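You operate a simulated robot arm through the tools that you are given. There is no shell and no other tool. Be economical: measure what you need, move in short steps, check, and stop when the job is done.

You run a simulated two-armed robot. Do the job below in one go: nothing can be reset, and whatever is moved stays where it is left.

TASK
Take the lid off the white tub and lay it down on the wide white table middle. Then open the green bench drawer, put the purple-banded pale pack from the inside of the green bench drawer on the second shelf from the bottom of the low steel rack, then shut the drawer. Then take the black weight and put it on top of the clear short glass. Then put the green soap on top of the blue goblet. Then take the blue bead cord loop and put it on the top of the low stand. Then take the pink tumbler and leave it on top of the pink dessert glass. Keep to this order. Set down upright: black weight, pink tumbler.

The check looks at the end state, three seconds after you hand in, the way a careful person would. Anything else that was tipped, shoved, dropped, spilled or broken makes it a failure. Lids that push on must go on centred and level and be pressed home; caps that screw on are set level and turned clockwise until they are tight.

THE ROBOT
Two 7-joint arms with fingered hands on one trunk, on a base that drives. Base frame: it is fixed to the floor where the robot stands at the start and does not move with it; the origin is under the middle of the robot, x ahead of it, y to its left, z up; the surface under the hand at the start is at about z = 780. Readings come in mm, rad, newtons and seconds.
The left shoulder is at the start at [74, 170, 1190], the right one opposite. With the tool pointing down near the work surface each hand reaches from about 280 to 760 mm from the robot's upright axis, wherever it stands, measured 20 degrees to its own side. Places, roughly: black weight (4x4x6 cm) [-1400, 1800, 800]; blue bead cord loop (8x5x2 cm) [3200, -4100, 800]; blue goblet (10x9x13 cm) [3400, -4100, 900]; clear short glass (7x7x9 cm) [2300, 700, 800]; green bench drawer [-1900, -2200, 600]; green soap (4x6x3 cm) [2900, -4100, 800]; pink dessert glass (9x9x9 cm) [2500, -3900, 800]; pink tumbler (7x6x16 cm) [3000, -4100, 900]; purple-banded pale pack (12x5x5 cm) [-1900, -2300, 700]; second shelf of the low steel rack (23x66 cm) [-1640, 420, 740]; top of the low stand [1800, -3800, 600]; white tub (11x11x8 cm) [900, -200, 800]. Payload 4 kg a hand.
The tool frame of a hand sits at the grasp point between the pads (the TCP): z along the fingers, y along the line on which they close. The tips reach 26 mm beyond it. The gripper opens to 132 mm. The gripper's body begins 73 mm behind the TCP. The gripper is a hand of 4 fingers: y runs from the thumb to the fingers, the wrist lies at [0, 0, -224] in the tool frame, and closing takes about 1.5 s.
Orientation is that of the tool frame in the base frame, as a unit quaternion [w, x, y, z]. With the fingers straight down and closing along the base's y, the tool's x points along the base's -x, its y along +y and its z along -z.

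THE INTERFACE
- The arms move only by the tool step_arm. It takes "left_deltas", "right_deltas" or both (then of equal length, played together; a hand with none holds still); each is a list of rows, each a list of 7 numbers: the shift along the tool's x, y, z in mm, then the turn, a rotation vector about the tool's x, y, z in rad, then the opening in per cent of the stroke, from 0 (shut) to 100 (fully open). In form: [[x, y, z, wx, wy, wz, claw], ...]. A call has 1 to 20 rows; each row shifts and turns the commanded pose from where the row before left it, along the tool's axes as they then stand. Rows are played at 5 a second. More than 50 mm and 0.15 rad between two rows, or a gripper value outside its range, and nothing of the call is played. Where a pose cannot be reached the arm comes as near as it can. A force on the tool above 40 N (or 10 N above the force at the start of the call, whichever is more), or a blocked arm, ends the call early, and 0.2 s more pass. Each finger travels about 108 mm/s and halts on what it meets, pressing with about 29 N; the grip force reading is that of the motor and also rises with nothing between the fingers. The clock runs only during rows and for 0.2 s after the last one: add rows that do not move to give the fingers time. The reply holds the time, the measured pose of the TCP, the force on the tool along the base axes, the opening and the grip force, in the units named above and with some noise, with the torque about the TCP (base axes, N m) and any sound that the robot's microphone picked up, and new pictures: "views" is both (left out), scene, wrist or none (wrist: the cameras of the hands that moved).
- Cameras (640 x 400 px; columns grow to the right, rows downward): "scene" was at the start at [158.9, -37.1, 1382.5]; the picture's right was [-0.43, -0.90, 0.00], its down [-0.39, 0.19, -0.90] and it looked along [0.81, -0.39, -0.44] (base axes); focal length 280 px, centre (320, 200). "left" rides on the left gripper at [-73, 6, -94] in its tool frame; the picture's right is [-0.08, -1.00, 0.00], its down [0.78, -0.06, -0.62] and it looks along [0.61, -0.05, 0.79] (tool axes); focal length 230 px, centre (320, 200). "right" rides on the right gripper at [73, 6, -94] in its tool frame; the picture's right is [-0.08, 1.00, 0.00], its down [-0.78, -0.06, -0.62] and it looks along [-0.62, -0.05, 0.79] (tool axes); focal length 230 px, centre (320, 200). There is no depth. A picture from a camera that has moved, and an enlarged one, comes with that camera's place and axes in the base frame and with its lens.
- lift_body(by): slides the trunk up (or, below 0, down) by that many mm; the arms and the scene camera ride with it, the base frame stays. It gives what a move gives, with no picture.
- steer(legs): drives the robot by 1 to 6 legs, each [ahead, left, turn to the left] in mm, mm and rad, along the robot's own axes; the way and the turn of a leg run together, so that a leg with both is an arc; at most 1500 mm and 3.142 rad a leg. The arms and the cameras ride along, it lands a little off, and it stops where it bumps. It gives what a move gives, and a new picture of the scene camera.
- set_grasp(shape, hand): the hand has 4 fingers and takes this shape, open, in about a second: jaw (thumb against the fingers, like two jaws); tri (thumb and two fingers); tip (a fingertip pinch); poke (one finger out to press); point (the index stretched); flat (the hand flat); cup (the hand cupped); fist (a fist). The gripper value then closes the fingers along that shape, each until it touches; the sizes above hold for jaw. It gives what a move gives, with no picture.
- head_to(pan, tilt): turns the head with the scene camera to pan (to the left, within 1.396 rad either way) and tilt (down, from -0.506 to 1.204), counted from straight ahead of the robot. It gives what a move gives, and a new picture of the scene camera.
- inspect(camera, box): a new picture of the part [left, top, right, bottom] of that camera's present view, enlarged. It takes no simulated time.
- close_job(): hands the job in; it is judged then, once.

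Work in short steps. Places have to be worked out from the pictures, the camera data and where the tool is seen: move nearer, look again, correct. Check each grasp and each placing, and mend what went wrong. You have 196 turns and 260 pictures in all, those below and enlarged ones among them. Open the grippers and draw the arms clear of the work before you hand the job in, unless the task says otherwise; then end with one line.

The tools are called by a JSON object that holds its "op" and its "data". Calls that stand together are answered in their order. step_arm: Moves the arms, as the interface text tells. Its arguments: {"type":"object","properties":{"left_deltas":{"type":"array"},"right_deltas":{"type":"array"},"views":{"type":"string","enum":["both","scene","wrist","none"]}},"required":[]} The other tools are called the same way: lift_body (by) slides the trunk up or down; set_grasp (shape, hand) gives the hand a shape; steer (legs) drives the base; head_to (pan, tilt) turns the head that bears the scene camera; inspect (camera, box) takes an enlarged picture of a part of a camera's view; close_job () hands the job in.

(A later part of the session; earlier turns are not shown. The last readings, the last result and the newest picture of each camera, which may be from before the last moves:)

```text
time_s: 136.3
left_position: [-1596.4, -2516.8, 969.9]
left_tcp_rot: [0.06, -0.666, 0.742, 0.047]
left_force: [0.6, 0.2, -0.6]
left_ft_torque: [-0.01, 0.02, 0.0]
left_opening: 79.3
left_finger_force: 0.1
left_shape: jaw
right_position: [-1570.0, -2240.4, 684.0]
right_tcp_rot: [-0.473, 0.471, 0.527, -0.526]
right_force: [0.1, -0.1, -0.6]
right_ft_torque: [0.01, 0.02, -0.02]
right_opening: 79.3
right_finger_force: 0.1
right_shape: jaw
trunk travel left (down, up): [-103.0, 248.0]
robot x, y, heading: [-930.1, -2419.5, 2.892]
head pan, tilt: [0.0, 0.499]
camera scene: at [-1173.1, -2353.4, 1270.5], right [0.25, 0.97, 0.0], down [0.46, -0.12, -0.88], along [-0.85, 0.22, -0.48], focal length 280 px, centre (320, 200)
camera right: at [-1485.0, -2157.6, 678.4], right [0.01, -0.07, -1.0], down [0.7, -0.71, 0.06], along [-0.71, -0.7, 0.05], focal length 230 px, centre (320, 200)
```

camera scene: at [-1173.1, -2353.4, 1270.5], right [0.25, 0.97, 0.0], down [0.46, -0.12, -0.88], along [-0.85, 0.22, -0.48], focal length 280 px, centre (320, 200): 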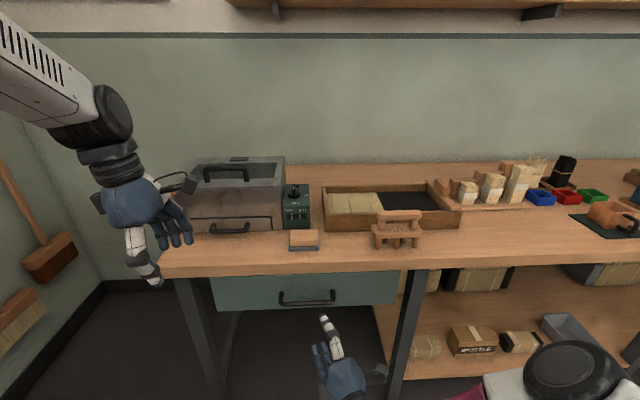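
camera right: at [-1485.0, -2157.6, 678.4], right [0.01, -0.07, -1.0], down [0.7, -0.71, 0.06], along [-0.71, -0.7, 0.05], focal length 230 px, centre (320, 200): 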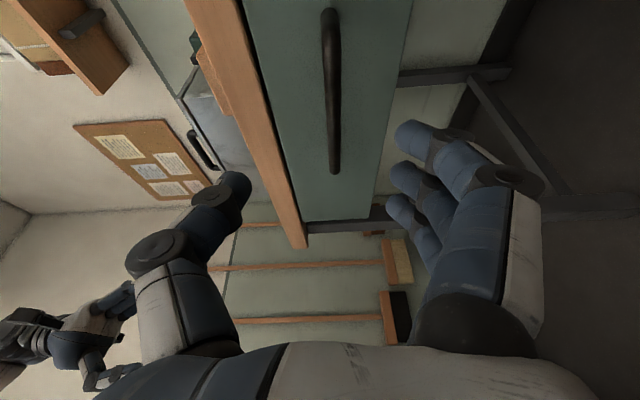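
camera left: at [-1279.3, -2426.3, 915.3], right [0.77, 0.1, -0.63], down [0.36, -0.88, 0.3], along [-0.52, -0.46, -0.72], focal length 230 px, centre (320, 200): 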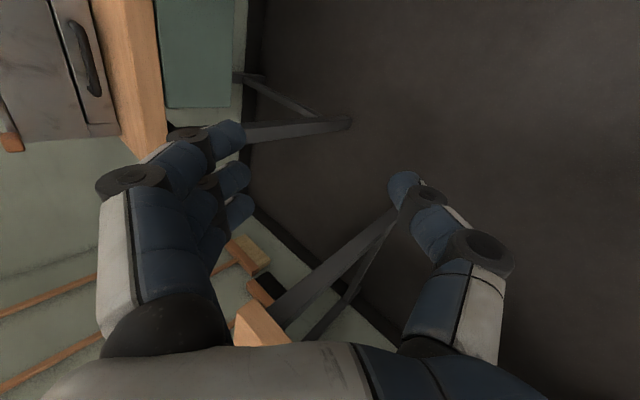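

Wrist view confirms the bar centre ≈(-1690,-2248,675). Advance around it and close.

{"op": "step_arm", "data": {"right_deltas": [[0, 9, 30, 0, 0, 0, 60], [0, 0, 30, 0, 0, 0, 60], [0, 0, 25, 0, 0, 0, 60], [0, 0, 20, 0, 0, 0, 60], [0, 0, 0, 0, 0, 0, 40], [0, 0, 0, 0, 0, 0, 20], [0, 0, 0, 0, 0, 0, 0], [0, 0, 0, 0, 0, 0, 0], [0, 0, 0, 0, 0, 0, 0], [0, 0, 0, 0, 0, 0, 0]]}}

```text
time_s: 138.5
left_position: [-1597.3, -2515.8, 969.8]
left_tcp_rot: [0.061, -0.665, 0.743, 0.046]
left_force: [0.0, 0.1, -1.1]
left_ft_torque: [0.0, 0.02, -0.04]
left_opening: 78.8
left_finger_force: 0.2
left_shape: jaw
right_position: [-1675.3, -2250.5, 677.0]
right_tcp_rot: [-0.473, 0.471, 0.527, -0.526]
right_force: [-1.2, -0.1, -1.1]
right_ft_torque: [-0.01, -0.01, 0.1]
right_opening: 6.0
right_finger_force: 29.2
right_shape: jaw
trunk travel left (down, up): [-103.0, 248.0]
robot x, y, heading: [-926.6, -2417.5, 2.893]
head pan, tilt: [0.0, 0.499]
camera scene: at [-1173.7, -2353.5, 1270.3], right [0.25, 0.97, 0.0], down [0.46, -0.12, -0.88], along [-0.85, 0.22, -0.48], focal length 280 px, centre (320, 200)
camera right: at [-1590.4, -2166.2, 670.8], right [0.01, -0.07, -1.0], down [0.7, -0.71, 0.06], along [-0.71, -0.7, 0.05], focal length 230 px, centre (320, 200)
```

scene: 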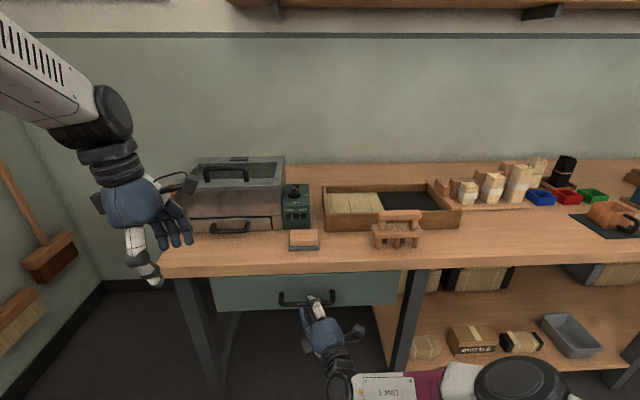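
right: 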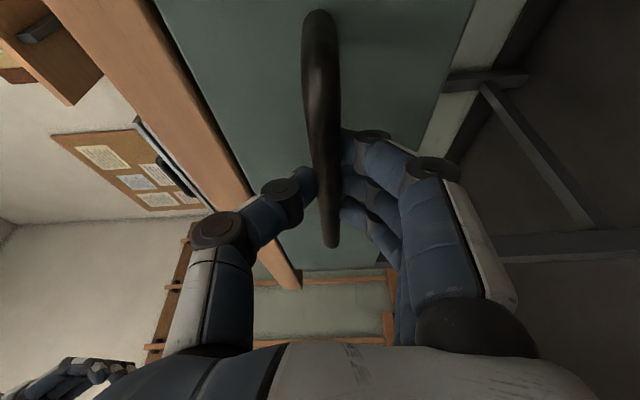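

Bar gripped. Pull outward along the bench normal.

{"op": "step_arm", "data": {"right_deltas": [[-6, 0, -19, 0, 0, 0, 0], [-10, 0, -28, 0, 0, 0, 0], [-10, 0, -28, 0, 0, 0, 0], [-10, 0, -28, 0, 0, 0, 0], [-10, 0, -28, 0, 0, 0, 0], [0, 0, 0, 0, 0, 0, 0]]}}

```text
time_s: 139.9
left_position: [-1596.1, -2515.2, 970.5]
left_tcp_rot: [0.059, -0.666, 0.742, 0.046]
left_force: [0.2, -0.5, 0.0]
left_ft_torque: [-0.02, 0.01, -0.01]
left_opening: 79.1
left_finger_force: 0.1
left_shape: jaw
right_position: [-1539.7, -2278.5, 674.9]
right_tcp_rot: [0.475, -0.471, -0.525, 0.526]
right_force: [3.7, 20.4, 8.4]
right_ft_torque: [0.07, 0.1, -0.1]
right_opening: 5.7
right_finger_force: 28.8
right_shape: jaw
trunk travel left (down, up): [-103.0, 248.0]
robot x, y, heading: [-933.6, -2417.9, 2.888]
head pan, tilt: [0.0, 0.499]
camera scene: at [-1172.1, -2351.8, 1270.7], right [0.25, 0.97, 0.0], down [0.46, -0.12, -0.88], along [-0.85, 0.22, -0.48], focal length 280 px, centre (320, 200)
camera right: at [-1453.6, -2195.4, 669.4], right [0.0, -0.07, -1.0], down [0.7, -0.72, 0.05], along [-0.72, -0.69, 0.05], focal length 230 px, centre (320, 200)
```

scene: 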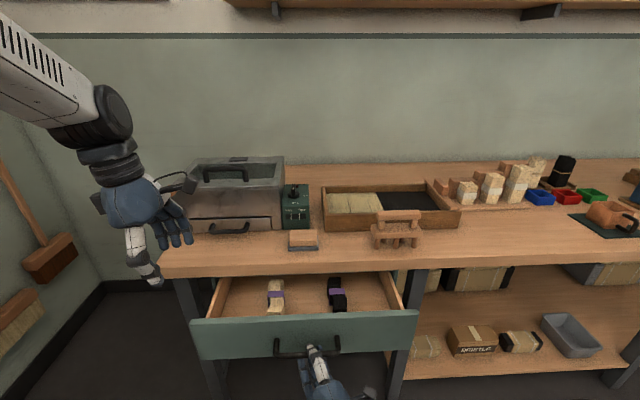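
right: 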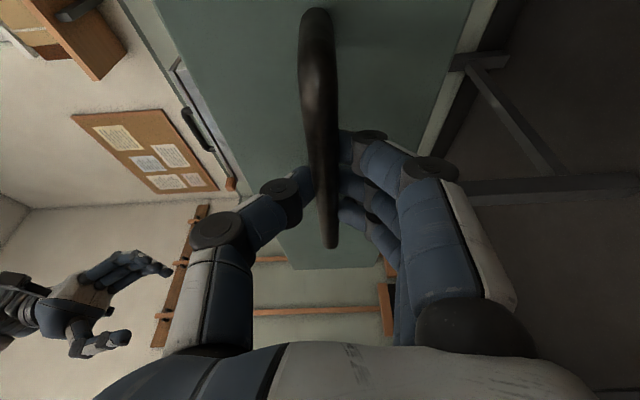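

The pale, purple-banded pack is the left one. Pull ~130 mm more.

{"op": "step_arm", "data": {"right_deltas": [[-6, 0, -28, 0, 0, 0, 0], [-8, 0, -28, 0, 0, 0, 0], [-8, 0, -28, 0, 0, 0, 0], [-8, 0, -28, 0, 0, 0, 0], [-6, 0, -20, 0, 0, 0, 0], [0, 0, 0, 0, 0, 0, 0]], "views": "scene"}}

```text
time_s: 141.3
left_position: [-1596.8, -2518.6, 969.6]
left_tcp_rot: [0.06, -0.667, 0.741, 0.046]
left_force: [0.2, 0.9, 0.4]
left_ft_torque: [0.0, 0.02, 0.03]
left_opening: 79.0
left_finger_force: 0.1
left_shape: jaw
right_position: [-1404.1, -2303.9, 675.1]
right_tcp_rot: [-0.471, 0.469, 0.529, -0.527]
right_force: [-2.7, -10.4, -1.5]
right_ft_torque: [0.03, -0.04, 0.27]
right_opening: 5.4
right_finger_force: 29.0
right_shape: jaw
trunk travel left (down, up): [-103.0, 248.0]
robot x, y, heading: [-926.2, -2419.7, 2.892]
head pan, tilt: [0.0, 0.499]
camera scene: at [-1173.8, -2354.4, 1270.2], right [0.25, 0.97, 0.0], down [0.46, -0.12, -0.88], along [-0.85, 0.22, -0.48], focal length 280 px, centre (320, 200)
```

scene: 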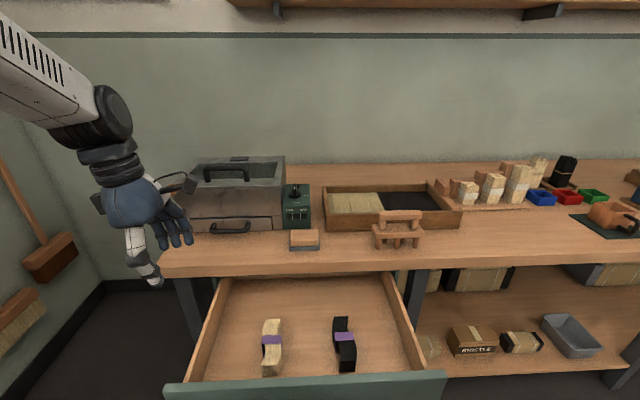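

Drawer is open enough. Rotate the left hand so it closes across the pack and bring it above the pack (≈(-1597,-2360)), the right still holding the handle.

{"op": "step_arm", "data": {"left_deltas": [[0, 0, 0, 0, 0.15, 0, 60], [0, 0, 0, 0, 0, -0.15, 60], [0, 0, 0, 0, 0, -0.15, 60], [0, 0, 0, 0, 0, -0.15, 60], [0, 0, 0, 0, 0, -0.15, 60], [0, 0, 0, 0, 0, -0.15, 60], [0, 0, 0, 0, 0, -0.15, 60], [0, 0, 0, 0, 0, -0.15, 60], [0, 0, 0, 0, 0, -0.15, 60], [0, 0, 0, 0, 0, -0.15, 60], [0, 0, 0, 0, 0, -0.15, 60], [-5, -31, 34, 0, 0, 0, 70], [-5, -31, 34, 0, 0, 0, 70], [-5, -31, 34, 0, 0, 0, 70], [-5, -31, 34, 0, 0, 0, 70], [-5, -31, 34, 0, 0, 0, 70], [0, 0, 0, 0, 0, 0, 70]]}}

```text
time_s: 145.1
left_position: [-1611.3, -2383.3, 809.2]
left_tcp_rot: [-0.026, 0.998, -0.052, 0.005]
left_force: [-0.2, 0.1, 0.6]
left_ft_torque: [0.01, 0.0, 0.04]
left_opening: 92.2
left_finger_force: 0.1
left_shape: jaw
right_position: [-1405.2, -2303.7, 677.0]
right_tcp_rot: [-0.472, 0.469, 0.528, -0.527]
right_force: [-2.4, -6.3, -0.6]
right_ft_torque: [0.05, -0.05, 0.24]
right_opening: 5.2
right_finger_force: 29.3
right_shape: jaw
trunk travel left (down, up): [-103.0, 248.0]
robot x, y, heading: [-929.6, -2418.3, 2.892]
head pan, tilt: [0.0, 0.499]
stopped in row 17 (left hand): the arm was blocked; the commanded pose is now the measured one
camera scene: at [-1173.8, -2354.3, 1270.3], right [0.25, 0.97, 0.0], down [0.46, -0.12, -0.88], along [-0.85, 0.22, -0.48], focal length 280 px, centre (320, 200)
camera left: at [-1684.9, -2384.3, 902.6], right [0.03, 1.0, 0.05], down [0.78, -0.05, 0.62], along [0.63, 0.02, -0.78], focal length 230 px, centre (320, 200)
```

scene: 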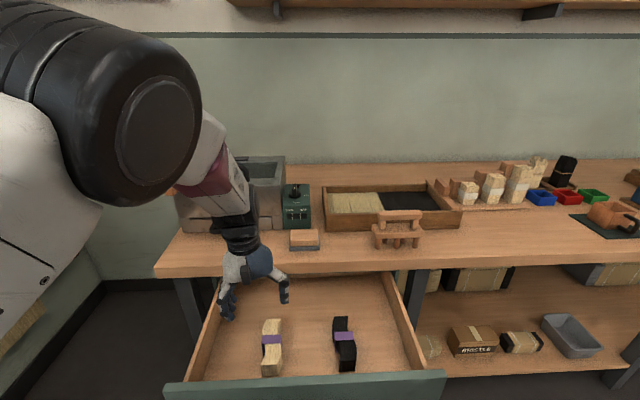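
left: 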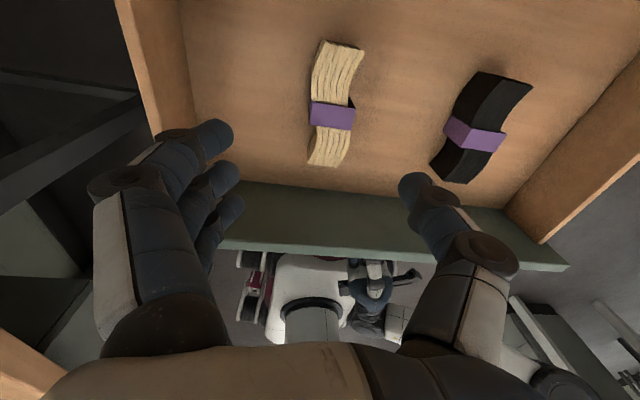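

Pack centre in wrist view ≈(-1602,-2362,660). Descend over it carefully.

{"op": "step_arm", "data": {"left_deltas": [[6, -13, 20, 0, 0, 0, 70], [0, 0, 35, 0, 0, 0, 70], [0, 0, 35, 0, 0, 0, 70], [0, 0, 30, 0, 0, 0, 70], [0, 0, 0, 0, 0, 0, 70]]}}

```text
time_s: 146.3
left_position: [-1609.4, -2369.2, 693.8]
left_tcp_rot: [-0.029, 0.999, -0.044, 0.002]
left_force: [0.4, 0.2, 0.9]
left_ft_torque: [0.0, 0.01, 0.01]
left_opening: 92.1
left_finger_force: 0.1
left_shape: jaw
right_position: [-1404.9, -2303.3, 675.7]
right_tcp_rot: [0.472, -0.469, -0.528, 0.528]
right_force: [-2.9, -14.6, -0.9]
right_ft_torque: [0.0, 0.03, 0.34]
right_opening: 5.2
right_finger_force: 29.1
right_shape: jaw
trunk travel left (down, up): [-103.0, 248.0]
robot x, y, heading: [-926.0, -2415.2, 2.888]
head pan, tilt: [0.0, 0.499]
camera scene: at [-1173.8, -2354.8, 1270.4], right [0.25, 0.97, 0.0], down [0.46, -0.12, -0.88], along [-0.85, 0.22, -0.48], focal length 280 px, centre (320, 200)
camera left: at [-1681.7, -2374.4, 787.3], right [0.01, 1.0, 0.06], down [0.78, -0.04, 0.62], along [0.62, 0.04, -0.78], focal length 230 px, centre (320, 200)
```

scene: 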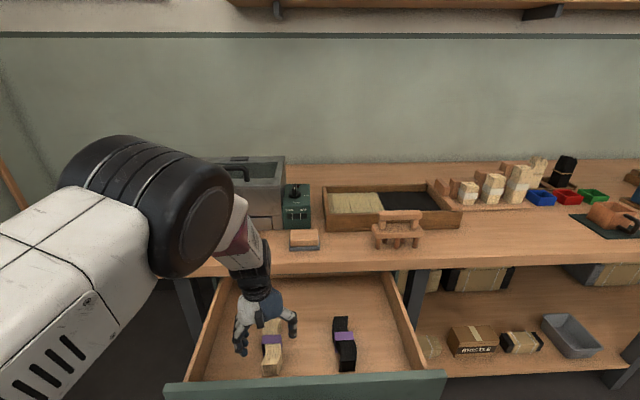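
left: 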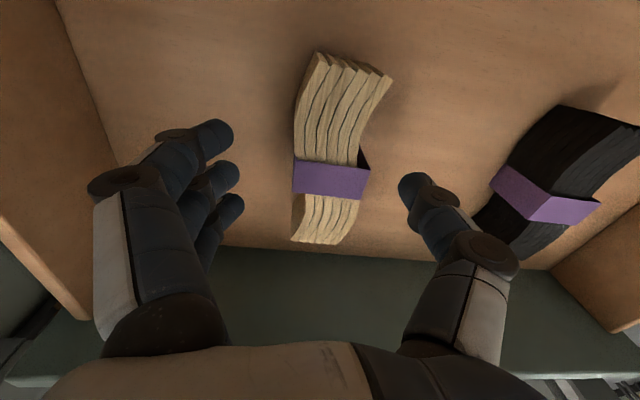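

Shift ~8 mm, descend ~38 mm and close on the pack.

{"op": "step_arm", "data": {"left_deltas": [[6, -8, 12, 0, 0, 0, 70], [0, 0, 14, 0, 0, 0, 70], [0, 0, 12, 0, 0, 0, 70], [0, 0, 0, 0, 0, 0, 50], [0, 0, 0, 0, 0, 0, 30], [0, 0, 0, 0, 0, 0, 10], [0, 0, 0, 0, 0, 0, 10], [0, 0, 0, 0, 0, 0, 10]], "views": "wrist"}}

```text
time_s: 148.1
left_position: [-1605.0, -2368.9, 657.7]
left_tcp_rot: [-0.028, 0.999, -0.036, 0.0]
left_force: [-10.0, -1.2, 28.5]
left_ft_torque: [-0.57, 0.28, -0.28]
left_opening: 45.7
left_finger_force: 29.1
left_shape: jaw
right_position: [-1404.5, -2304.0, 679.2]
right_tcp_rot: [-0.473, 0.47, 0.528, -0.526]
right_force: [-3.2, -17.6, -8.3]
right_ft_torque: [0.0, -0.15, 0.42]
right_opening: 5.2
right_finger_force: 28.4
right_shape: jaw
trunk travel left (down, up): [-103.0, 248.0]
robot x, y, heading: [-929.3, -2419.3, 2.892]
head pan, tilt: [0.0, 0.499]
camera left: at [-1679.1, -2373.9, 751.1], right [-0.01, 1.0, 0.06], down [0.79, -0.03, 0.62], along [0.62, 0.05, -0.79], focal length 230 px, centre (320, 200)
```

left: 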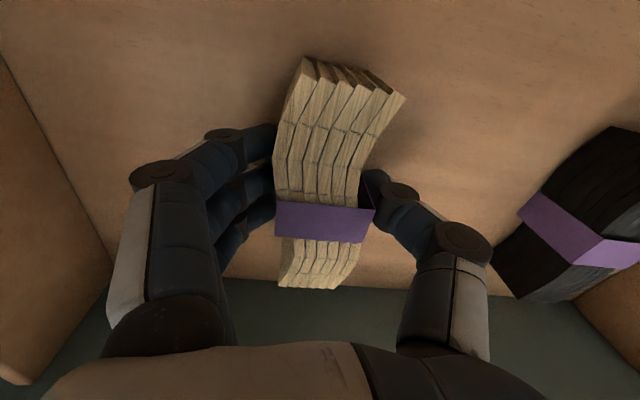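

Pack gripped (46 mm). Lift it straight up.

{"op": "step_arm", "data": {"left_deltas": [[0, 0, -10, 0, 0, 0, 10], [0, 0, -25, 0, 0, 0, 10], [0, 0, -35, 0, 0, 0, 10], [0, 0, -35, 0, 0, 0, 10], [0, 0, -40, 0, 0, 0, 10], [0, 0, -40, 0, 0, 0, 10], [0, 0, -40, 0, 0, 0, 10], [30, 0, -20, 0, 0, 0, 10], [30, 0, -20, 0, 0, 0, 10], [0, 0, 0, 0, 0, 0, 10]]}}

```text
time_s: 150.3
left_position: [-1545.0, -2382.3, 919.5]
left_tcp_rot: [-0.048, 0.998, -0.035, 0.013]
left_force: [-0.5, 0.2, -1.2]
left_ft_torque: [0.02, 0.04, 0.0]
left_opening: 45.2
left_finger_force: 28.7
left_shape: jaw
right_position: [-1405.7, -2303.4, 676.5]
right_tcp_rot: [-0.473, 0.469, 0.528, -0.527]
right_force: [-3.3, -15.6, 0.9]
right_ft_torque: [-0.01, 0.01, 0.35]
right_opening: 5.5
right_finger_force: 29.1
right_shape: jaw
trunk travel left (down, up): [-103.0, 248.0]
robot x, y, heading: [-931.7, -2418.5, 2.889]
head pan, tilt: [0.0, 0.499]
camera scene: at [-1173.6, -2354.7, 1270.3], right [0.25, 0.97, 0.0], down [0.46, -0.12, -0.88], along [-0.85, 0.22, -0.48], focal length 280 px, centre (320, 200)
camera left: at [-1619.7, -2391.0, 1011.9], right [-0.01, 1.0, 0.09], down [0.77, -0.05, 0.64], along [0.64, 0.08, -0.76], focal length 230 px, centre (320, 200)
```

scene: 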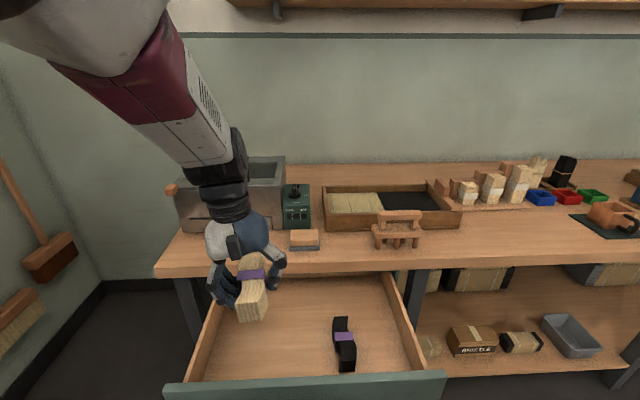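
left: 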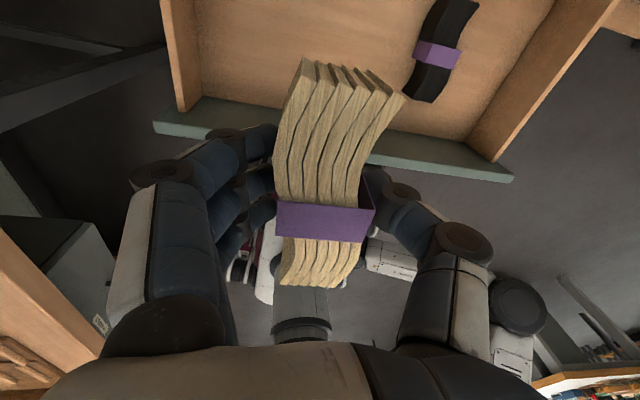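

Pack is held securely. Following the given order, the drawer gets shut after placing the pack; so release the handle and draw the right hand back.

{"op": "step_arm", "data": {"right_deltas": [[0, 0, 0, 0, 0, 0, 30], [0, 0, 0, 0, 0, 0, 60], [0, 0, 0, 0, 0, 0, 60], [0, 0, -30, 0, 0, 0, 60], [0, 0, -30, 0, 0, 0, 60], [0, 0, 0, 0, 0, 0, 60]], "views": "none"}}

{"op": "steer", "data": {"legs": [[-350, 0, 0]]}}

```text
time_s: 151.7
left_position: [-1544.8, -2377.5, 924.6]
left_tcp_rot: [-0.049, 0.998, -0.038, 0.008]
left_force: [0.2, -0.3, 0.1]
left_ft_torque: [0.02, 0.02, 0.01]
left_opening: 45.5
left_finger_force: 29.2
left_shape: jaw
right_position: [-1344.6, -2293.0, 675.2]
right_tcp_rot: [-0.473, 0.47, 0.528, -0.527]
right_force: [0.5, 0.3, -0.6]
right_ft_torque: [0.02, 0.0, -0.02]
right_opening: 78.6
right_finger_force: 0.1
right_shape: jaw
trunk travel left (down, up): [-103.0, 248.0]
robot x, y, heading: [-926.8, -2417.5, 2.888]
head pan, tilt: [0.0, 0.499]
```

```text
time_s: 154.0
left_position: [-1204.1, -2467.8, 924.2]
left_tcp_rot: [-0.05, 0.998, -0.036, 0.01]
left_force: [0.2, -0.5, -1.2]
left_ft_torque: [-0.02, 0.0, 0.02]
left_opening: 45.6
left_finger_force: 29.1
left_shape: jaw
right_position: [-1004.0, -2383.1, 675.5]
right_tcp_rot: [-0.472, 0.469, 0.528, -0.528]
right_force: [-0.3, -0.6, -0.6]
right_ft_torque: [0.0, -0.02, -0.01]
right_opening: 78.6
right_finger_force: 0.1
right_shape: jaw
trunk travel left (down, up): [-103.0, 248.0]
robot x, y, heading: [-585.6, -2503.6, 2.897]
head pan, tilt: [0.0, 0.499]
camera scene: at [-833.2, -2441.2, 1270.4], right [0.24, 0.97, 0.0], down [0.46, -0.12, -0.88], along [-0.85, 0.21, -0.48], focal length 280 px, centre (320, 200)
```

scene: 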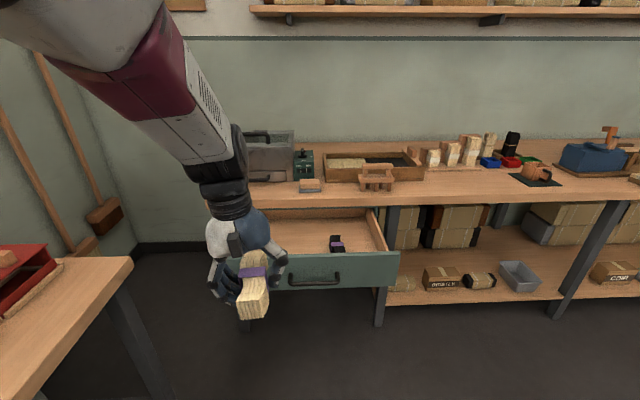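

Drive (strafing right along the aisle) toward the steel rack, carrying the pack, and level the left hand.

{"op": "steer", "data": {"legs": [[0, -1000, 0], [250, -1000, 0], [150, -1000, 0], [200, 50, 0]]}}

{"op": "step_arm", "data": {"left_deltas": [[0, 0, 0, -0.1, -0.024, 0, 10], [0, 0, 0, 0, 0, 0, 10]], "views": "none"}}

```text
time_s: 181.7
left_position: [-1079.9, 542.4, 924.5]
left_tcp_rot: [-0.052, 0.998, -0.039, 0.01]
left_force: [0.1, 0.3, -1.4]
left_ft_torque: [-0.01, 0.01, -0.02]
left_opening: 45.5
left_finger_force: 29.5
left_shape: jaw
right_position: [-877.2, 626.8, 675.7]
right_tcp_rot: [-0.475, 0.472, 0.526, -0.525]
right_force: [0.3, 0.0, -0.6]
right_ft_torque: [-0.03, 0.03, -0.02]
right_opening: 78.8
right_finger_force: 0.0
right_shape: jaw
trunk travel left (down, up): [-103.0, 248.0]
robot x, y, heading: [-459.9, 499.7, 2.883]
head pan, tilt: [0.0, 0.499]
camera scene: at [-706.1, 566.5, 1270.2], right [0.26, 0.97, 0.0], down [0.46, -0.12, -0.88], along [-0.85, 0.22, -0.48], focal length 280 px, centre (320, 200)
```

scene: 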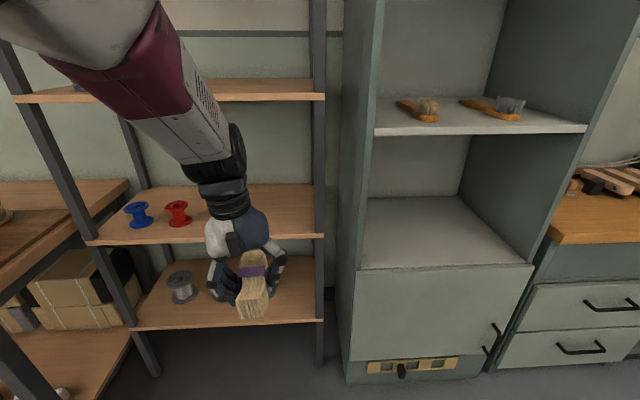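

```text
time_s: 182.3
left_position: [-1086.0, 534.3, 934.5]
left_tcp_rot: [-0.036, 0.999, -0.015, 0.003]
left_force: [0.1, -0.1, -1.1]
left_ft_torque: [0.0, 0.04, 0.01]
left_opening: 45.5
left_finger_force: 29.1
left_shape: jaw
right_position: [-877.1, 626.6, 676.1]
right_tcp_rot: [-0.475, 0.471, 0.526, -0.525]
right_force: [0.0, 0.3, 0.4]
right_ft_torque: [-0.02, 0.01, 0.0]
right_opening: 78.5
right_finger_force: 0.0
right_shape: jaw
trunk travel left (down, up): [-103.0, 248.0]
robot x, y, heading: [-460.4, 499.5, 2.883]
head pan, tilt: [0.0, 0.499]
```

Free spot on the second shelf is right of the yellow spool, T≈(-1560,604). First extend and lower the arm here in free space, aligned with the shelf, then insert by driving.

{"op": "step_arm", "data": {"left_deltas": [[0, 0, 0, 0, 0, 0.115, 10], [0, 0, 0, 0, 0, 0.115, 10], [-31, -1, 27, 0, 0, 0, 10], [-31, -1, 27, 0, 0, 0, 10], [-31, -1, 27, 0, 0, 0, 10], [-31, -1, 27, 0, 0, 0, 10], [-31, -1, 27, 0, 0, 0, 10], [0, 0, 0, -0.07, 0, 0, 10], [0, 0, 0, 0, 0, 0, 10]]}}

```text
time_s: 184.3
left_position: [-1226.5, 593.3, 792.1]
left_tcp_rot: [0.032, 0.988, -0.151, -0.009]
left_force: [-0.1, -0.1, -0.4]
left_ft_torque: [-0.01, 0.01, -0.02]
left_opening: 45.5
left_finger_force: 29.6
left_shape: jaw
right_position: [-875.6, 627.2, 676.0]
right_tcp_rot: [-0.474, 0.472, 0.526, -0.525]
right_force: [0.4, 0.3, 0.4]
right_ft_torque: [0.02, -0.04, -0.02]
right_opening: 78.9
right_finger_force: 0.1
right_shape: jaw
trunk travel left (down, up): [-103.0, 248.0]
robot x, y, heading: [-462.5, 502.1, 2.885]
head pan, tilt: [0.0, 0.499]
camera scene: at [-705.7, 566.6, 1270.3], right [0.26, 0.97, 0.0], down [0.46, -0.12, -0.88], along [-0.85, 0.22, -0.48], focal length 280 px, centre (320, 200)
camera left: at [-1294.0, 616.1, 887.2], right [0.22, 0.97, -0.07], down [0.78, -0.14, 0.6], along [0.58, -0.19, -0.79], focal length 230 px, centre (320, 200)
```

scene: 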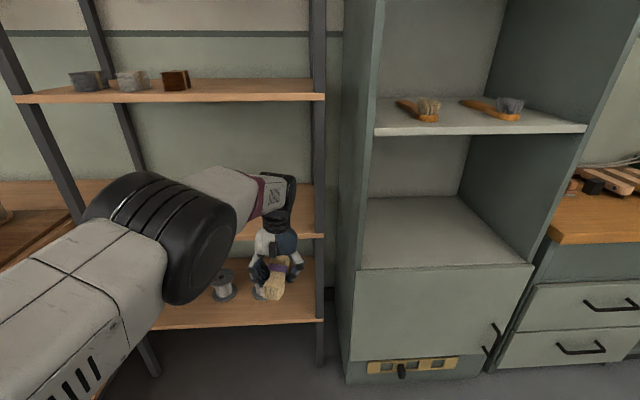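
left: 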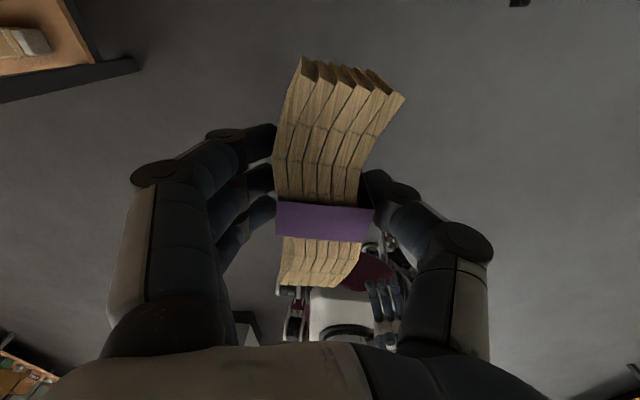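

Arm is nicely extended. Level, raise 12 mm, strafe left 75, then drive 230 forward first and check.

{"op": "step_arm", "data": {"left_deltas": [[0, 0, -12, 0.065, 0.0, 0, 10], [0, 0, 0, 0, 0, 0, 10]], "views": "none"}}

{"op": "steer", "data": {"legs": [[0, 75, 0], [190, 0, 0]]}}

```text
time_s: 184.9
left_position: [-1224.4, 597.0, 802.1]
left_tcp_rot: [0.0, 0.988, -0.152, -0.003]
left_force: [0.9, -0.1, -0.9]
left_ft_torque: [0.02, 0.02, 0.0]
left_opening: 45.6
left_finger_force: 29.3
left_shape: jaw
right_position: [-875.0, 626.6, 675.7]
right_tcp_rot: [-0.475, 0.472, 0.525, -0.525]
right_force: [-0.4, 1.6, 0.1]
right_ft_torque: [0.0, 0.0, 0.01]
right_opening: 78.7
right_finger_force: 0.1
right_shape: jaw
trunk travel left (down, up): [-103.0, 248.0]
robot x, y, heading: [-458.8, 498.1, 2.883]
head pan, tilt: [0.0, 0.499]
```

```text
time_s: 187.4
left_position: [-1422.8, 569.9, 803.5]
left_tcp_rot: [0.001, 0.988, -0.153, -0.004]
left_force: [-0.6, -0.4, -1.7]
left_ft_torque: [0.02, -0.01, 0.02]
left_opening: 45.4
left_finger_force: 28.8
left_shape: jaw
right_position: [-1075.2, 599.9, 675.4]
right_tcp_rot: [-0.474, 0.472, 0.526, -0.525]
right_force: [0.4, -0.2, -0.3]
right_ft_torque: [0.0, -0.01, 0.0]
right_opening: 78.6
right_finger_force: 0.1
right_shape: jaw
trunk travel left (down, up): [-103.0, 248.0]
robot x, y, heading: [-657.4, 476.5, 2.879]
head pan, tilt: [0.0, 0.499]
camera scene: at [-904.3, 540.7, 1270.2], right [0.26, 0.97, 0.0], down [0.46, -0.12, -0.88], along [-0.85, 0.22, -0.48], focal length 280 px, centre (320, 200)
```

scene: 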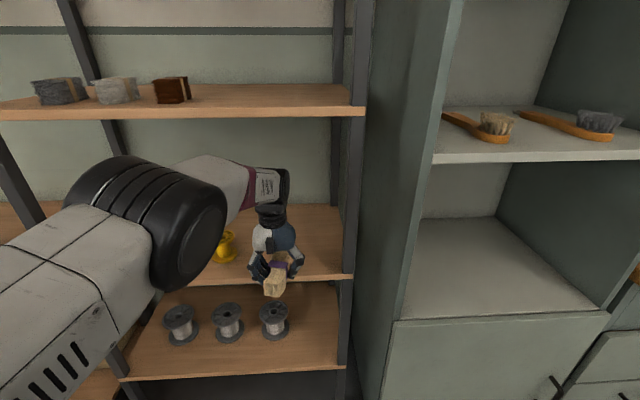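

Check clearance to the shelf with the left wrist camera and zoomed scene.

{"op": "inspect", "data": {"camera": "left", "box": [0, 0, 640, 400]}}

{"op": "inspect", "data": {"camera": "scene", "box": [180, 160, 380, 310]}}

```text
1.00 times, centred on (320, 200) of left (not enlarged: the box is as wide or as high as the picture)
camera zoom: at [-1492.7, 586.8, 898.2], right [0.23, 0.97, 0.0], down [0.77, -0.18, 0.61], along [0.59, -0.14, -0.79], focal length 230 px, centre (320, 200)
```

zoom: 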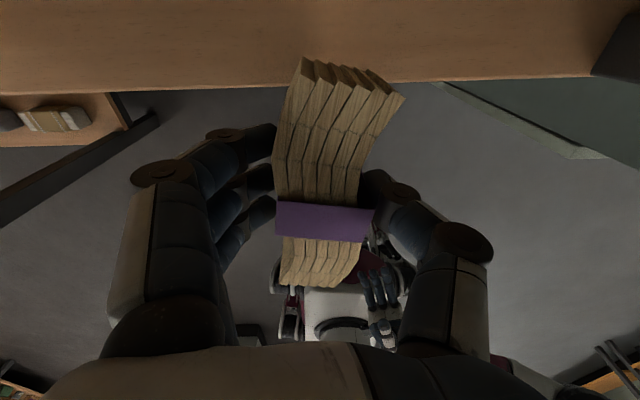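

```text
2.67 times, centred on (280, 235) of scene
camera zoom: at [-904.3, 540.7, 1270.2], right [0.26, 0.97, 0.0], down [0.46, -0.12, -0.88], along [-0.85, 0.22, -0.48], focal length 746 px, centre (427, 107)
```

zoom: 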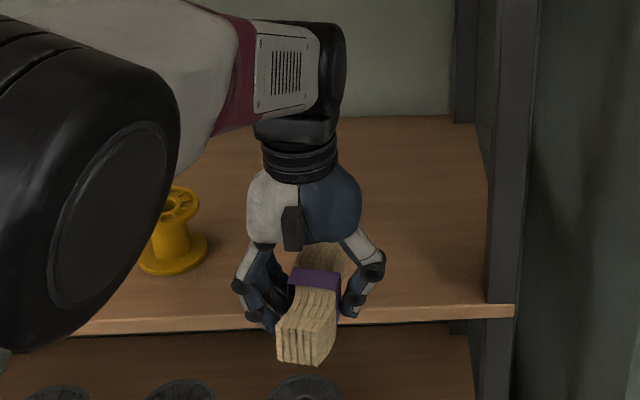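

Shelf top resolves to z≈740; pack bottom ≈773, upper shelf ≈1170. Drive the remaining 150 mm in.

{"op": "steer", "data": {"legs": [[150, 0, 0]]}}

{"op": "inspect", "data": {"camera": "left", "box": [0, 0, 640, 400]}}

```text
time_s: 188.7
left_position: [-1562.2, 607.5, 803.6]
left_tcp_rot: [0.0, 0.988, -0.152, -0.004]
left_force: [0.0, -0.3, -0.9]
left_ft_torque: [-0.01, -0.01, -0.01]
left_opening: 45.5
left_finger_force: 29.0
left_shape: jaw
right_position: [-1212.2, 637.8, 674.9]
right_tcp_rot: [-0.475, 0.472, 0.525, -0.525]
right_force: [0.5, -0.4, 0.1]
right_ft_torque: [0.01, -0.01, 0.03]
right_opening: 78.6
right_finger_force: 0.2
right_shape: jaw
trunk travel left (down, up): [-103.0, 248.0]
robot x, y, heading: [-798.5, 509.0, 2.883]
head pan, tilt: [0.0, 0.499]
camera scene: at [-1044.0, 577.7, 1270.1], right [0.26, 0.97, 0.0], down [0.46, -0.12, -0.88], along [-0.85, 0.22, -0.48], focal length 280 px, centre (320, 200)
```

scene: 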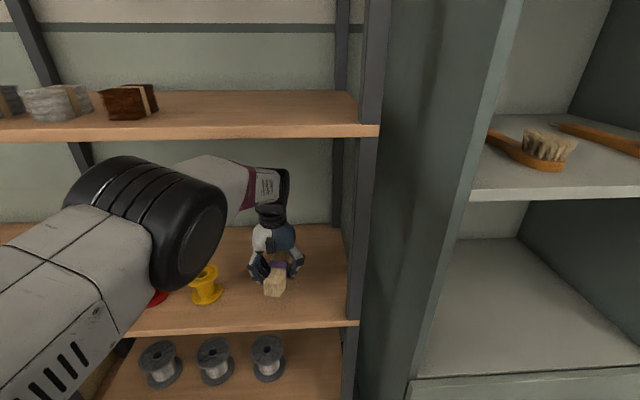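

```text
1.00 times, centred on (320, 200) of left (not enlarged: the box is as wide or as high as the picture)
camera zoom: at [-1632.4, 624.0, 898.1], right [0.23, 0.97, 0.0], down [0.77, -0.18, 0.61], along [0.59, -0.14, -0.79], focal length 230 px, centre (320, 200)
```

zoom: 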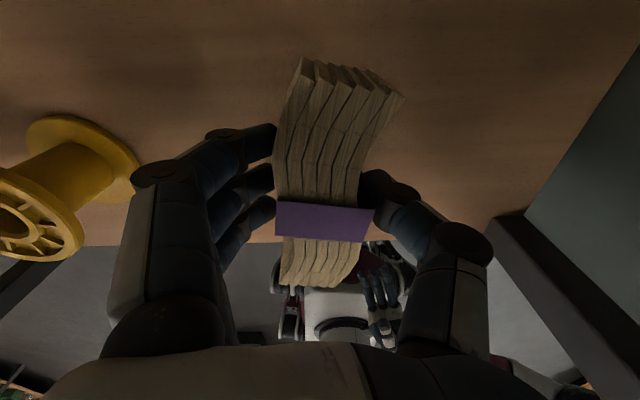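

Pack's near end is ~50 mm inside the edge. Lower until contact.

{"op": "step_arm", "data": {"left_deltas": [[0, 0, 10, 0, 0, 0, 10], [0, 0, 8, 0, 0, 0, 10], [0, 0, 5, 0, 0, 0, 10], [0, 0, 4, 0, 0, 0, 10], [0, 0, 3, 0, 0, 0, 10], [0, 0, 0, 0, 0, 0, 10]], "views": "none"}}

```text
time_s: 190.1
left_position: [-1562.0, 607.1, 773.6]
left_tcp_rot: [0.0, 0.988, -0.153, -0.004]
left_force: [-1.0, 0.0, -0.9]
left_ft_torque: [-0.01, 0.01, 0.0]
left_opening: 45.3
left_finger_force: 29.2
left_shape: jaw
right_position: [-1212.8, 638.0, 675.2]
right_tcp_rot: [0.474, -0.473, -0.525, 0.525]
right_force: [1.2, -0.2, -1.0]
right_ft_torque: [-0.01, -0.03, 0.03]
right_opening: 78.6
right_finger_force: 0.1
right_shape: jaw
trunk travel left (down, up): [-103.0, 248.0]
robot x, y, heading: [-799.9, 509.7, 2.886]
head pan, tilt: [0.0, 0.499]
```

{"op": "step_arm", "data": {"left_deltas": [[0, 0, 2, 0, 0, 0, 10], [0, 0, 2, 0, 0, 0, 10], [0, 0, 2, 0, 0, 0, 10], [0, 0, 2, 0, 0, 0, 10], [0, 0, 0, 0, 0, 0, 10]], "views": "wrist"}}

```text
time_s: 191.3
left_position: [-1562.9, 608.1, 768.5]
left_tcp_rot: [0.0, 0.988, -0.153, -0.006]
left_force: [2.7, -0.7, 10.1]
left_ft_torque: [0.23, -0.18, -0.06]
left_opening: 45.5
left_finger_force: 29.0
left_shape: jaw
right_position: [-1212.7, 636.8, 677.1]
right_tcp_rot: [-0.474, 0.471, 0.526, -0.525]
right_force: [0.3, 0.2, 0.6]
right_ft_torque: [0.0, 0.0, -0.01]
right_opening: 78.6
right_finger_force: 0.0
right_shape: jaw
trunk travel left (down, up): [-103.0, 248.0]
robot x, y, heading: [-800.1, 505.8, 2.889]
head pan, tilt: [0.0, 0.499]
camera left: at [-1631.8, 624.5, 863.1], right [0.23, 0.97, 0.0], down [0.77, -0.18, 0.61], along [0.59, -0.14, -0.79], focal length 230 px, centre (320, 200)
```

left: 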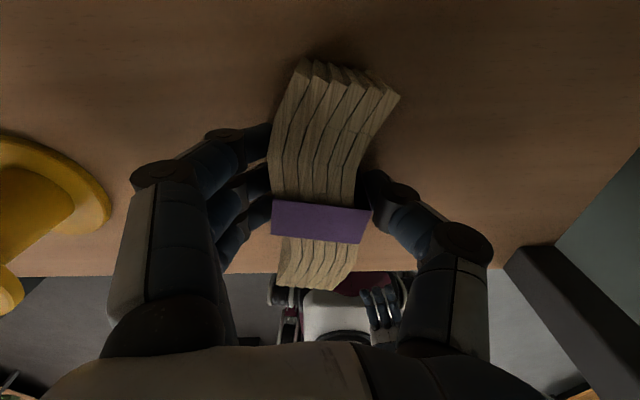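

Contact. Open, rise 50 mm, then back the base out.

{"op": "step_arm", "data": {"left_deltas": [[0, 0, -1, 0, 0, 0, 30], [0, 0, 0, 0, 0, 0, 50], [0, 0, 0, 0, 0, 0, 65], [0, 0, 0, 0, 0, 0, 65], [0, 0, -25, 0, 0, 0, 65], [0, 0, -25, 0, 0, 0, 65], [0, 0, 0, 0, 0, 0, 65]], "views": "wrist"}}

{"op": "steer", "data": {"legs": [[-350, 0, 0]]}}

```text
time_s: 192.9
left_position: [-1561.2, 609.0, 816.0]
left_tcp_rot: [0.0, 0.988, -0.153, -0.005]
left_force: [-0.4, -0.5, -0.1]
left_ft_torque: [-0.02, -0.01, 0.02]
left_opening: 85.5
left_finger_force: 0.1
left_shape: jaw
right_position: [-1213.4, 638.3, 675.0]
right_tcp_rot: [-0.474, 0.471, 0.526, -0.526]
right_force: [0.2, 0.1, 0.2]
right_ft_torque: [0.0, 0.02, 0.01]
right_opening: 78.8
right_finger_force: 0.0
right_shape: jaw
trunk travel left (down, up): [-103.0, 248.0]
robot x, y, heading: [-799.6, 510.0, 2.882]
head pan, tilt: [0.0, 0.499]
camera left: at [-1632.2, 625.3, 911.4], right [0.23, 0.97, 0.0], down [0.77, -0.18, 0.61], along [0.59, -0.14, -0.79], focal length 230 px, centre (320, 200)
```

left: 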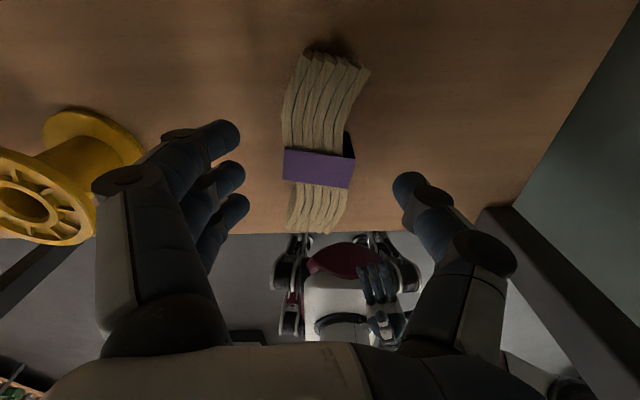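

```text
time_s: 195.2
left_position: [-1227.7, 517.6, 817.2]
left_tcp_rot: [0.001, 0.988, -0.152, -0.004]
left_force: [0.5, -0.1, 0.4]
left_ft_torque: [-0.03, 0.01, -0.02]
left_opening: 85.3
left_finger_force: 0.0
left_shape: jaw
right_position: [-880.2, 548.7, 676.0]
right_tcp_rot: [-0.474, 0.471, 0.527, -0.526]
right_force: [0.8, 0.4, 1.0]
right_ft_torque: [0.03, -0.01, 0.03]
right_opening: 78.6
right_finger_force: 0.0
right_shape: jaw
trunk travel left (down, up): [-103.0, 248.0]
robot x, y, heading: [-467.2, 420.6, 2.886]
head pan, tilt: [0.0, 0.499]
camera scene: at [-708.3, 488.6, 1270.5], right [0.25, 0.97, 0.0], down [0.46, -0.12, -0.88], along [-0.85, 0.22, -0.48], focal length 280 px, centre (320, 200)
```

scene: 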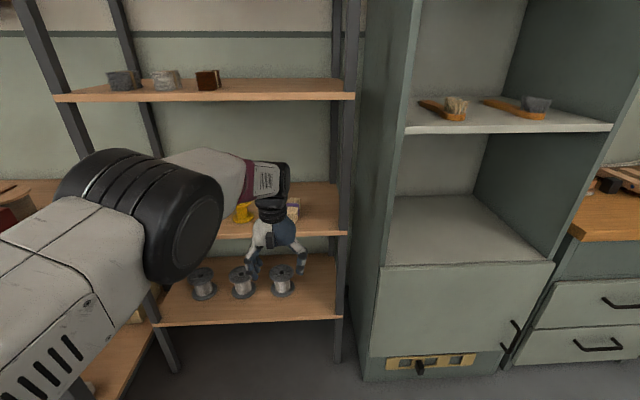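

Pack rests on the second shelf. Retract the left hand, then drive back to the drawer to shut it.

{"op": "step_arm", "data": {"left_deltas": [[33, 6, -30, 0, 0, 0, 65], [33, 6, -30, 0, 0, 0, 65], [33, 6, -30, 0, 0, 0, 65], [33, 6, -30, 0, 0, 0, 65], [33, 6, -30, 0, 0, 0, 65], [33, 6, -30, 0, 0, 0, 65], [0, 0, 0, 0, 0, 0, 65]], "right_deltas": [[0, 0, 0, 0, 0, 0, 45], [0, 0, 0, 0, 0, 0, 45], [0, 0, 0, 0, 0, 0, 45], [0, 0, 0, 0, 0, 0, 45], [0, 0, 0, 0, 0, 0, 45], [0, 0, 0, 0, 0, 0, 45], [0, 0, 0, 0, 0, 0, 45]], "views": "none"}}

{"op": "steer", "data": {"legs": [[-373, 0, 0], [0, 1431, 0], [0, 1431, 0]]}}

```text
time_s: 196.8
left_position: [-1090.4, 422.5, 981.6]
left_tcp_rot: [-0.035, 0.991, -0.132, 0.0]
left_force: [-0.6, -0.3, 0.6]
left_ft_torque: [0.02, -0.03, 0.0]
left_opening: 85.4
left_finger_force: 0.1
left_shape: jaw
left hand out of reach, approached as far as the arm can: row 6
right_position: [-879.1, 547.3, 676.1]
right_tcp_rot: [-0.473, 0.472, 0.526, -0.526]
right_force: [-0.1, -0.2, -0.6]
right_ft_torque: [0.0, 0.03, 0.0]
right_opening: 60.4
right_finger_force: 0.2
right_shape: jaw
trunk travel left (down, up): [-103.0, 248.0]
robot x, y, heading: [-466.0, 423.2, 2.882]
head pan, tilt: [0.0, 0.499]
```

```text
time_s: 223.6
left_position: [-1438.5, -2434.4, 978.8]
left_tcp_rot: [-0.033, 0.992, -0.122, -0.001]
left_force: [0.7, 0.5, 0.8]
left_ft_torque: [-0.01, 0.03, 0.01]
left_opening: 85.5
left_finger_force: 0.1
left_shape: jaw
right_position: [-1227.4, -2305.9, 675.3]
right_tcp_rot: [-0.47, 0.468, 0.529, -0.529]
right_force: [-0.7, -0.3, -0.7]
right_ft_torque: [-0.04, 0.01, -0.01]
right_opening: 60.4
right_finger_force: 0.0
right_shape: jaw
trunk travel left (down, up): [-103.0, 248.0]
robot x, y, heading: [-809.0, -2431.5, 2.903]
head pan, tilt: [0.0, 0.499]
camera scene: at [-1056.1, -2362.3, 1270.4], right [0.24, 0.97, 0.0], down [0.47, -0.11, -0.88], along [-0.85, 0.21, -0.48], focal length 280 px, centre (320, 200)
```

scene: 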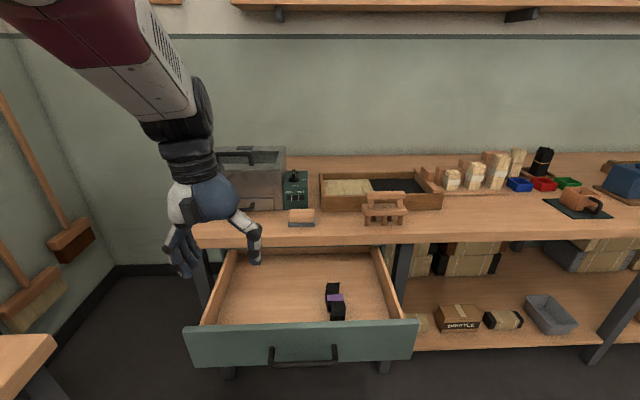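

Drawer is ahead. Shift left 40 and advance until the open jaw straddles the bar just before the face; then the arm pushes.

{"op": "steer", "data": {"legs": [[0, 40, 0], [165, 0, 0]]}}

{"op": "inspect", "data": {"camera": "right", "box": [0, 0, 640, 400]}}

```text
time_s: 225.7
left_position: [-1610.1, -2434.1, 979.3]
left_tcp_rot: [-0.038, 0.992, -0.121, 0.0]
left_force: [-0.6, 0.8, 0.5]
left_ft_torque: [-0.05, -0.03, 0.02]
left_opening: 85.4
left_finger_force: 0.0
left_shape: jaw
right_position: [-1396.9, -2304.1, 675.0]
right_tcp_rot: [-0.47, 0.468, 0.529, -0.529]
right_force: [-0.2, 0.2, -0.5]
right_ft_torque: [0.04, 0.01, 0.01]
right_opening: 60.5
right_finger_force: 0.0
right_shape: jaw
trunk travel left (down, up): [-103.0, 248.0]
robot x, y, heading: [-982.8, -2427.8, 2.899]
head pan, tilt: [0.0, 0.499]
camera scene: at [-1227.1, -2361.2, 1270.2], right [0.24, 0.97, 0.0], down [0.47, -0.11, -0.88], along [-0.85, 0.21, -0.48], focal length 280 px, centre (320, 200)
```

scene: 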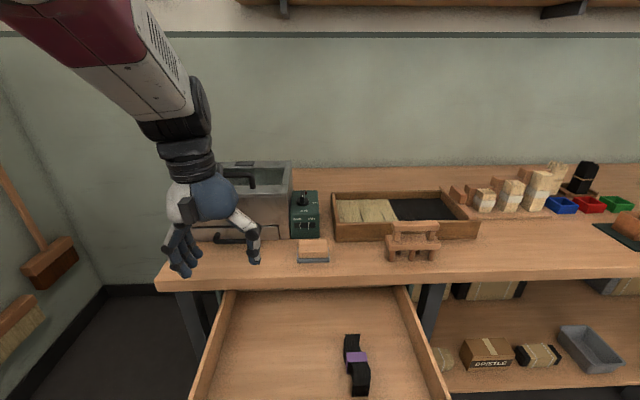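

```text
1.00 times, centred on (320, 200) of right (not enlarged: the box is as wide or as high as the picture)
camera zoom: at [-1313.7, -2220.0, 669.7], right [0.01, -0.07, -1.0], down [0.71, -0.7, 0.06], along [-0.71, -0.71, 0.05], focal length 230 px, centre (320, 200)
```

zoom: 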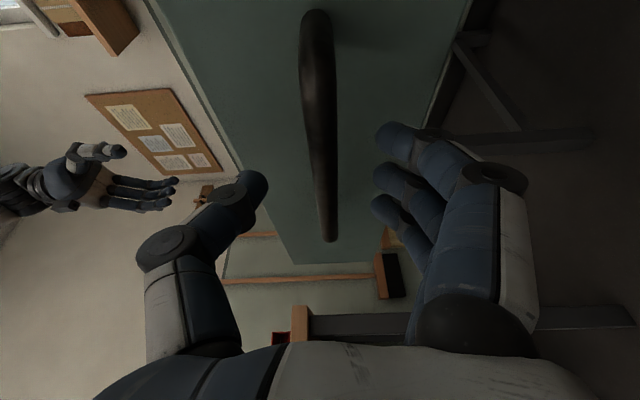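

Push along the drawer axis ~270 mm, then a few small steps until it seats.

{"op": "step_arm", "data": {"right_deltas": [[9.5, 0, 28.4, 0, 0, 0, 45], [9.5, 0, 28.4, 0, 0, 0, 45], [9.5, 0, 28.4, 0, 0, 0, 45], [9.5, 0, 28.4, 0, 0, 0, 45], [9.5, 0, 28.4, 0, 0, 0, 45], [9.5, 0, 28.4, 0, 0, 0, 45], [9.5, 0, 28.4, 0, 0, 0, 45], [9.5, 0, 28.4, 0, 0, 0, 45], [9.5, 0, 28.4, 0, 0, 0, 45], [5, 0, 15, 0, 0, 0, 45], [0, 0, 0, 0, 0, 0, 45]]}}

```text
time_s: 228.1
left_position: [-1609.3, -2435.2, 981.8]
left_tcp_rot: [-0.038, 0.992, -0.121, 0.0]
left_force: [0.2, -0.4, -0.5]
left_ft_torque: [-0.01, 0.01, 0.04]
left_opening: 85.5
left_finger_force: 0.1
left_shape: jaw
right_position: [-1676.0, -2246.7, 676.3]
right_tcp_rot: [-0.47, 0.467, 0.53, -0.529]
right_force: [0.0, 0.1, -0.9]
right_ft_torque: [-0.01, 0.01, 0.01]
right_opening: 60.0
right_finger_force: 0.0
right_shape: jaw
trunk travel left (down, up): [-103.0, 248.0]
robot x, y, heading: [-979.1, -2423.1, 2.901]
head pan, tilt: [0.0, 0.499]
camera scene: at [-1226.4, -2361.3, 1270.4], right [0.24, 0.97, 0.0], down [0.46, -0.11, -0.88], along [-0.85, 0.21, -0.48], focal length 280 px, centre (320, 200)
camera right: at [-1592.2, -2162.8, 670.9], right [0.01, -0.07, -1.0], down [0.71, -0.7, 0.06], along [-0.71, -0.71, 0.05], focal length 230 px, centre (320, 200)
```

scene: 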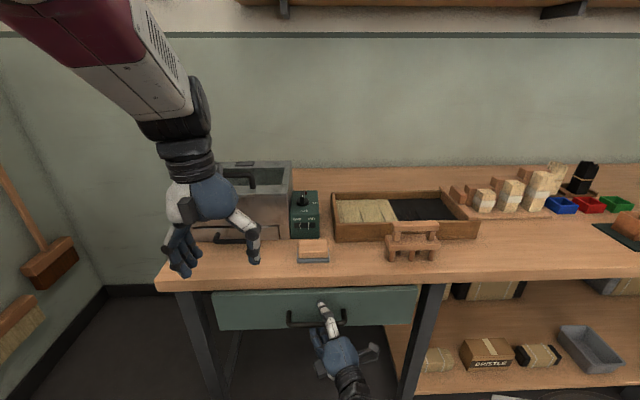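
right: 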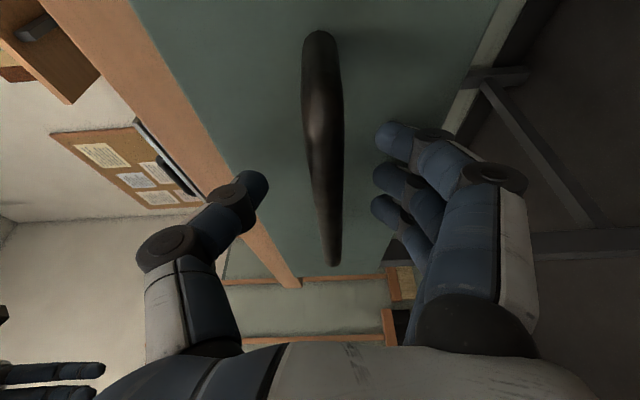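

Nearly shut. Push on in small steps until force rises.

{"op": "step_arm", "data": {"right_deltas": [[2, 0, 6, 0, 0, 0, 45], [2, 0, 6, 0, 0, 0, 45], [2, 0, 6, 0, 0, 0, 45], [2, 0, 6, 0, 0, 0, 45], [2, 0, 6, 0, 0, 0, 45], [0, 0, 0, 0, 0, 0, 45]], "views": "none"}}

{"op": "inspect", "data": {"camera": "scene", "box": [150, 240, 470, 400]}}

```text
time_s: 229.3
left_position: [-1607.3, -2435.4, 982.0]
left_tcp_rot: [-0.04, 0.992, -0.121, 0.0]
left_force: [0.5, 0.2, 0.7]
left_ft_torque: [0.0, 0.0, 0.03]
left_opening: 85.4
left_finger_force: 0.1
left_shape: jaw
right_position: [-1697.1, -2245.9, 669.9]
right_tcp_rot: [-0.463, 0.47, 0.534, -0.529]
right_force: [25.4, -1.3, -1.4]
right_ft_torque: [-0.04, -0.8, -0.64]
right_opening: 59.3
right_finger_force: 0.1
right_shape: jaw
trunk travel left (down, up): [-103.0, 248.0]
robot x, y, heading: [-980.0, -2426.2, 2.905]
head pan, tilt: [0.0, 0.499]
stopped in row 5 (right hand): the force on the tool passed its limit at 46 N (the readings are from after the stop); the commanded pose is now the measured one
```

```text
2.00 times, centred on (310, 320) of scene
camera zoom: at [-1223.9, -2361.1, 1270.6], right [0.24, 0.97, 0.0], down [0.46, -0.11, -0.88], along [-0.85, 0.21, -0.48], focal length 560 px, centre (340, -40)
```

zoom: 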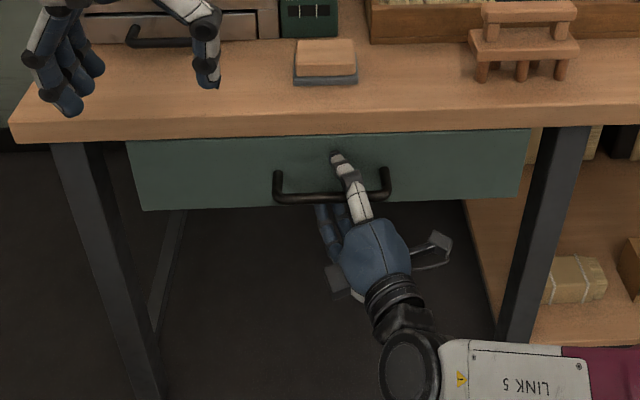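

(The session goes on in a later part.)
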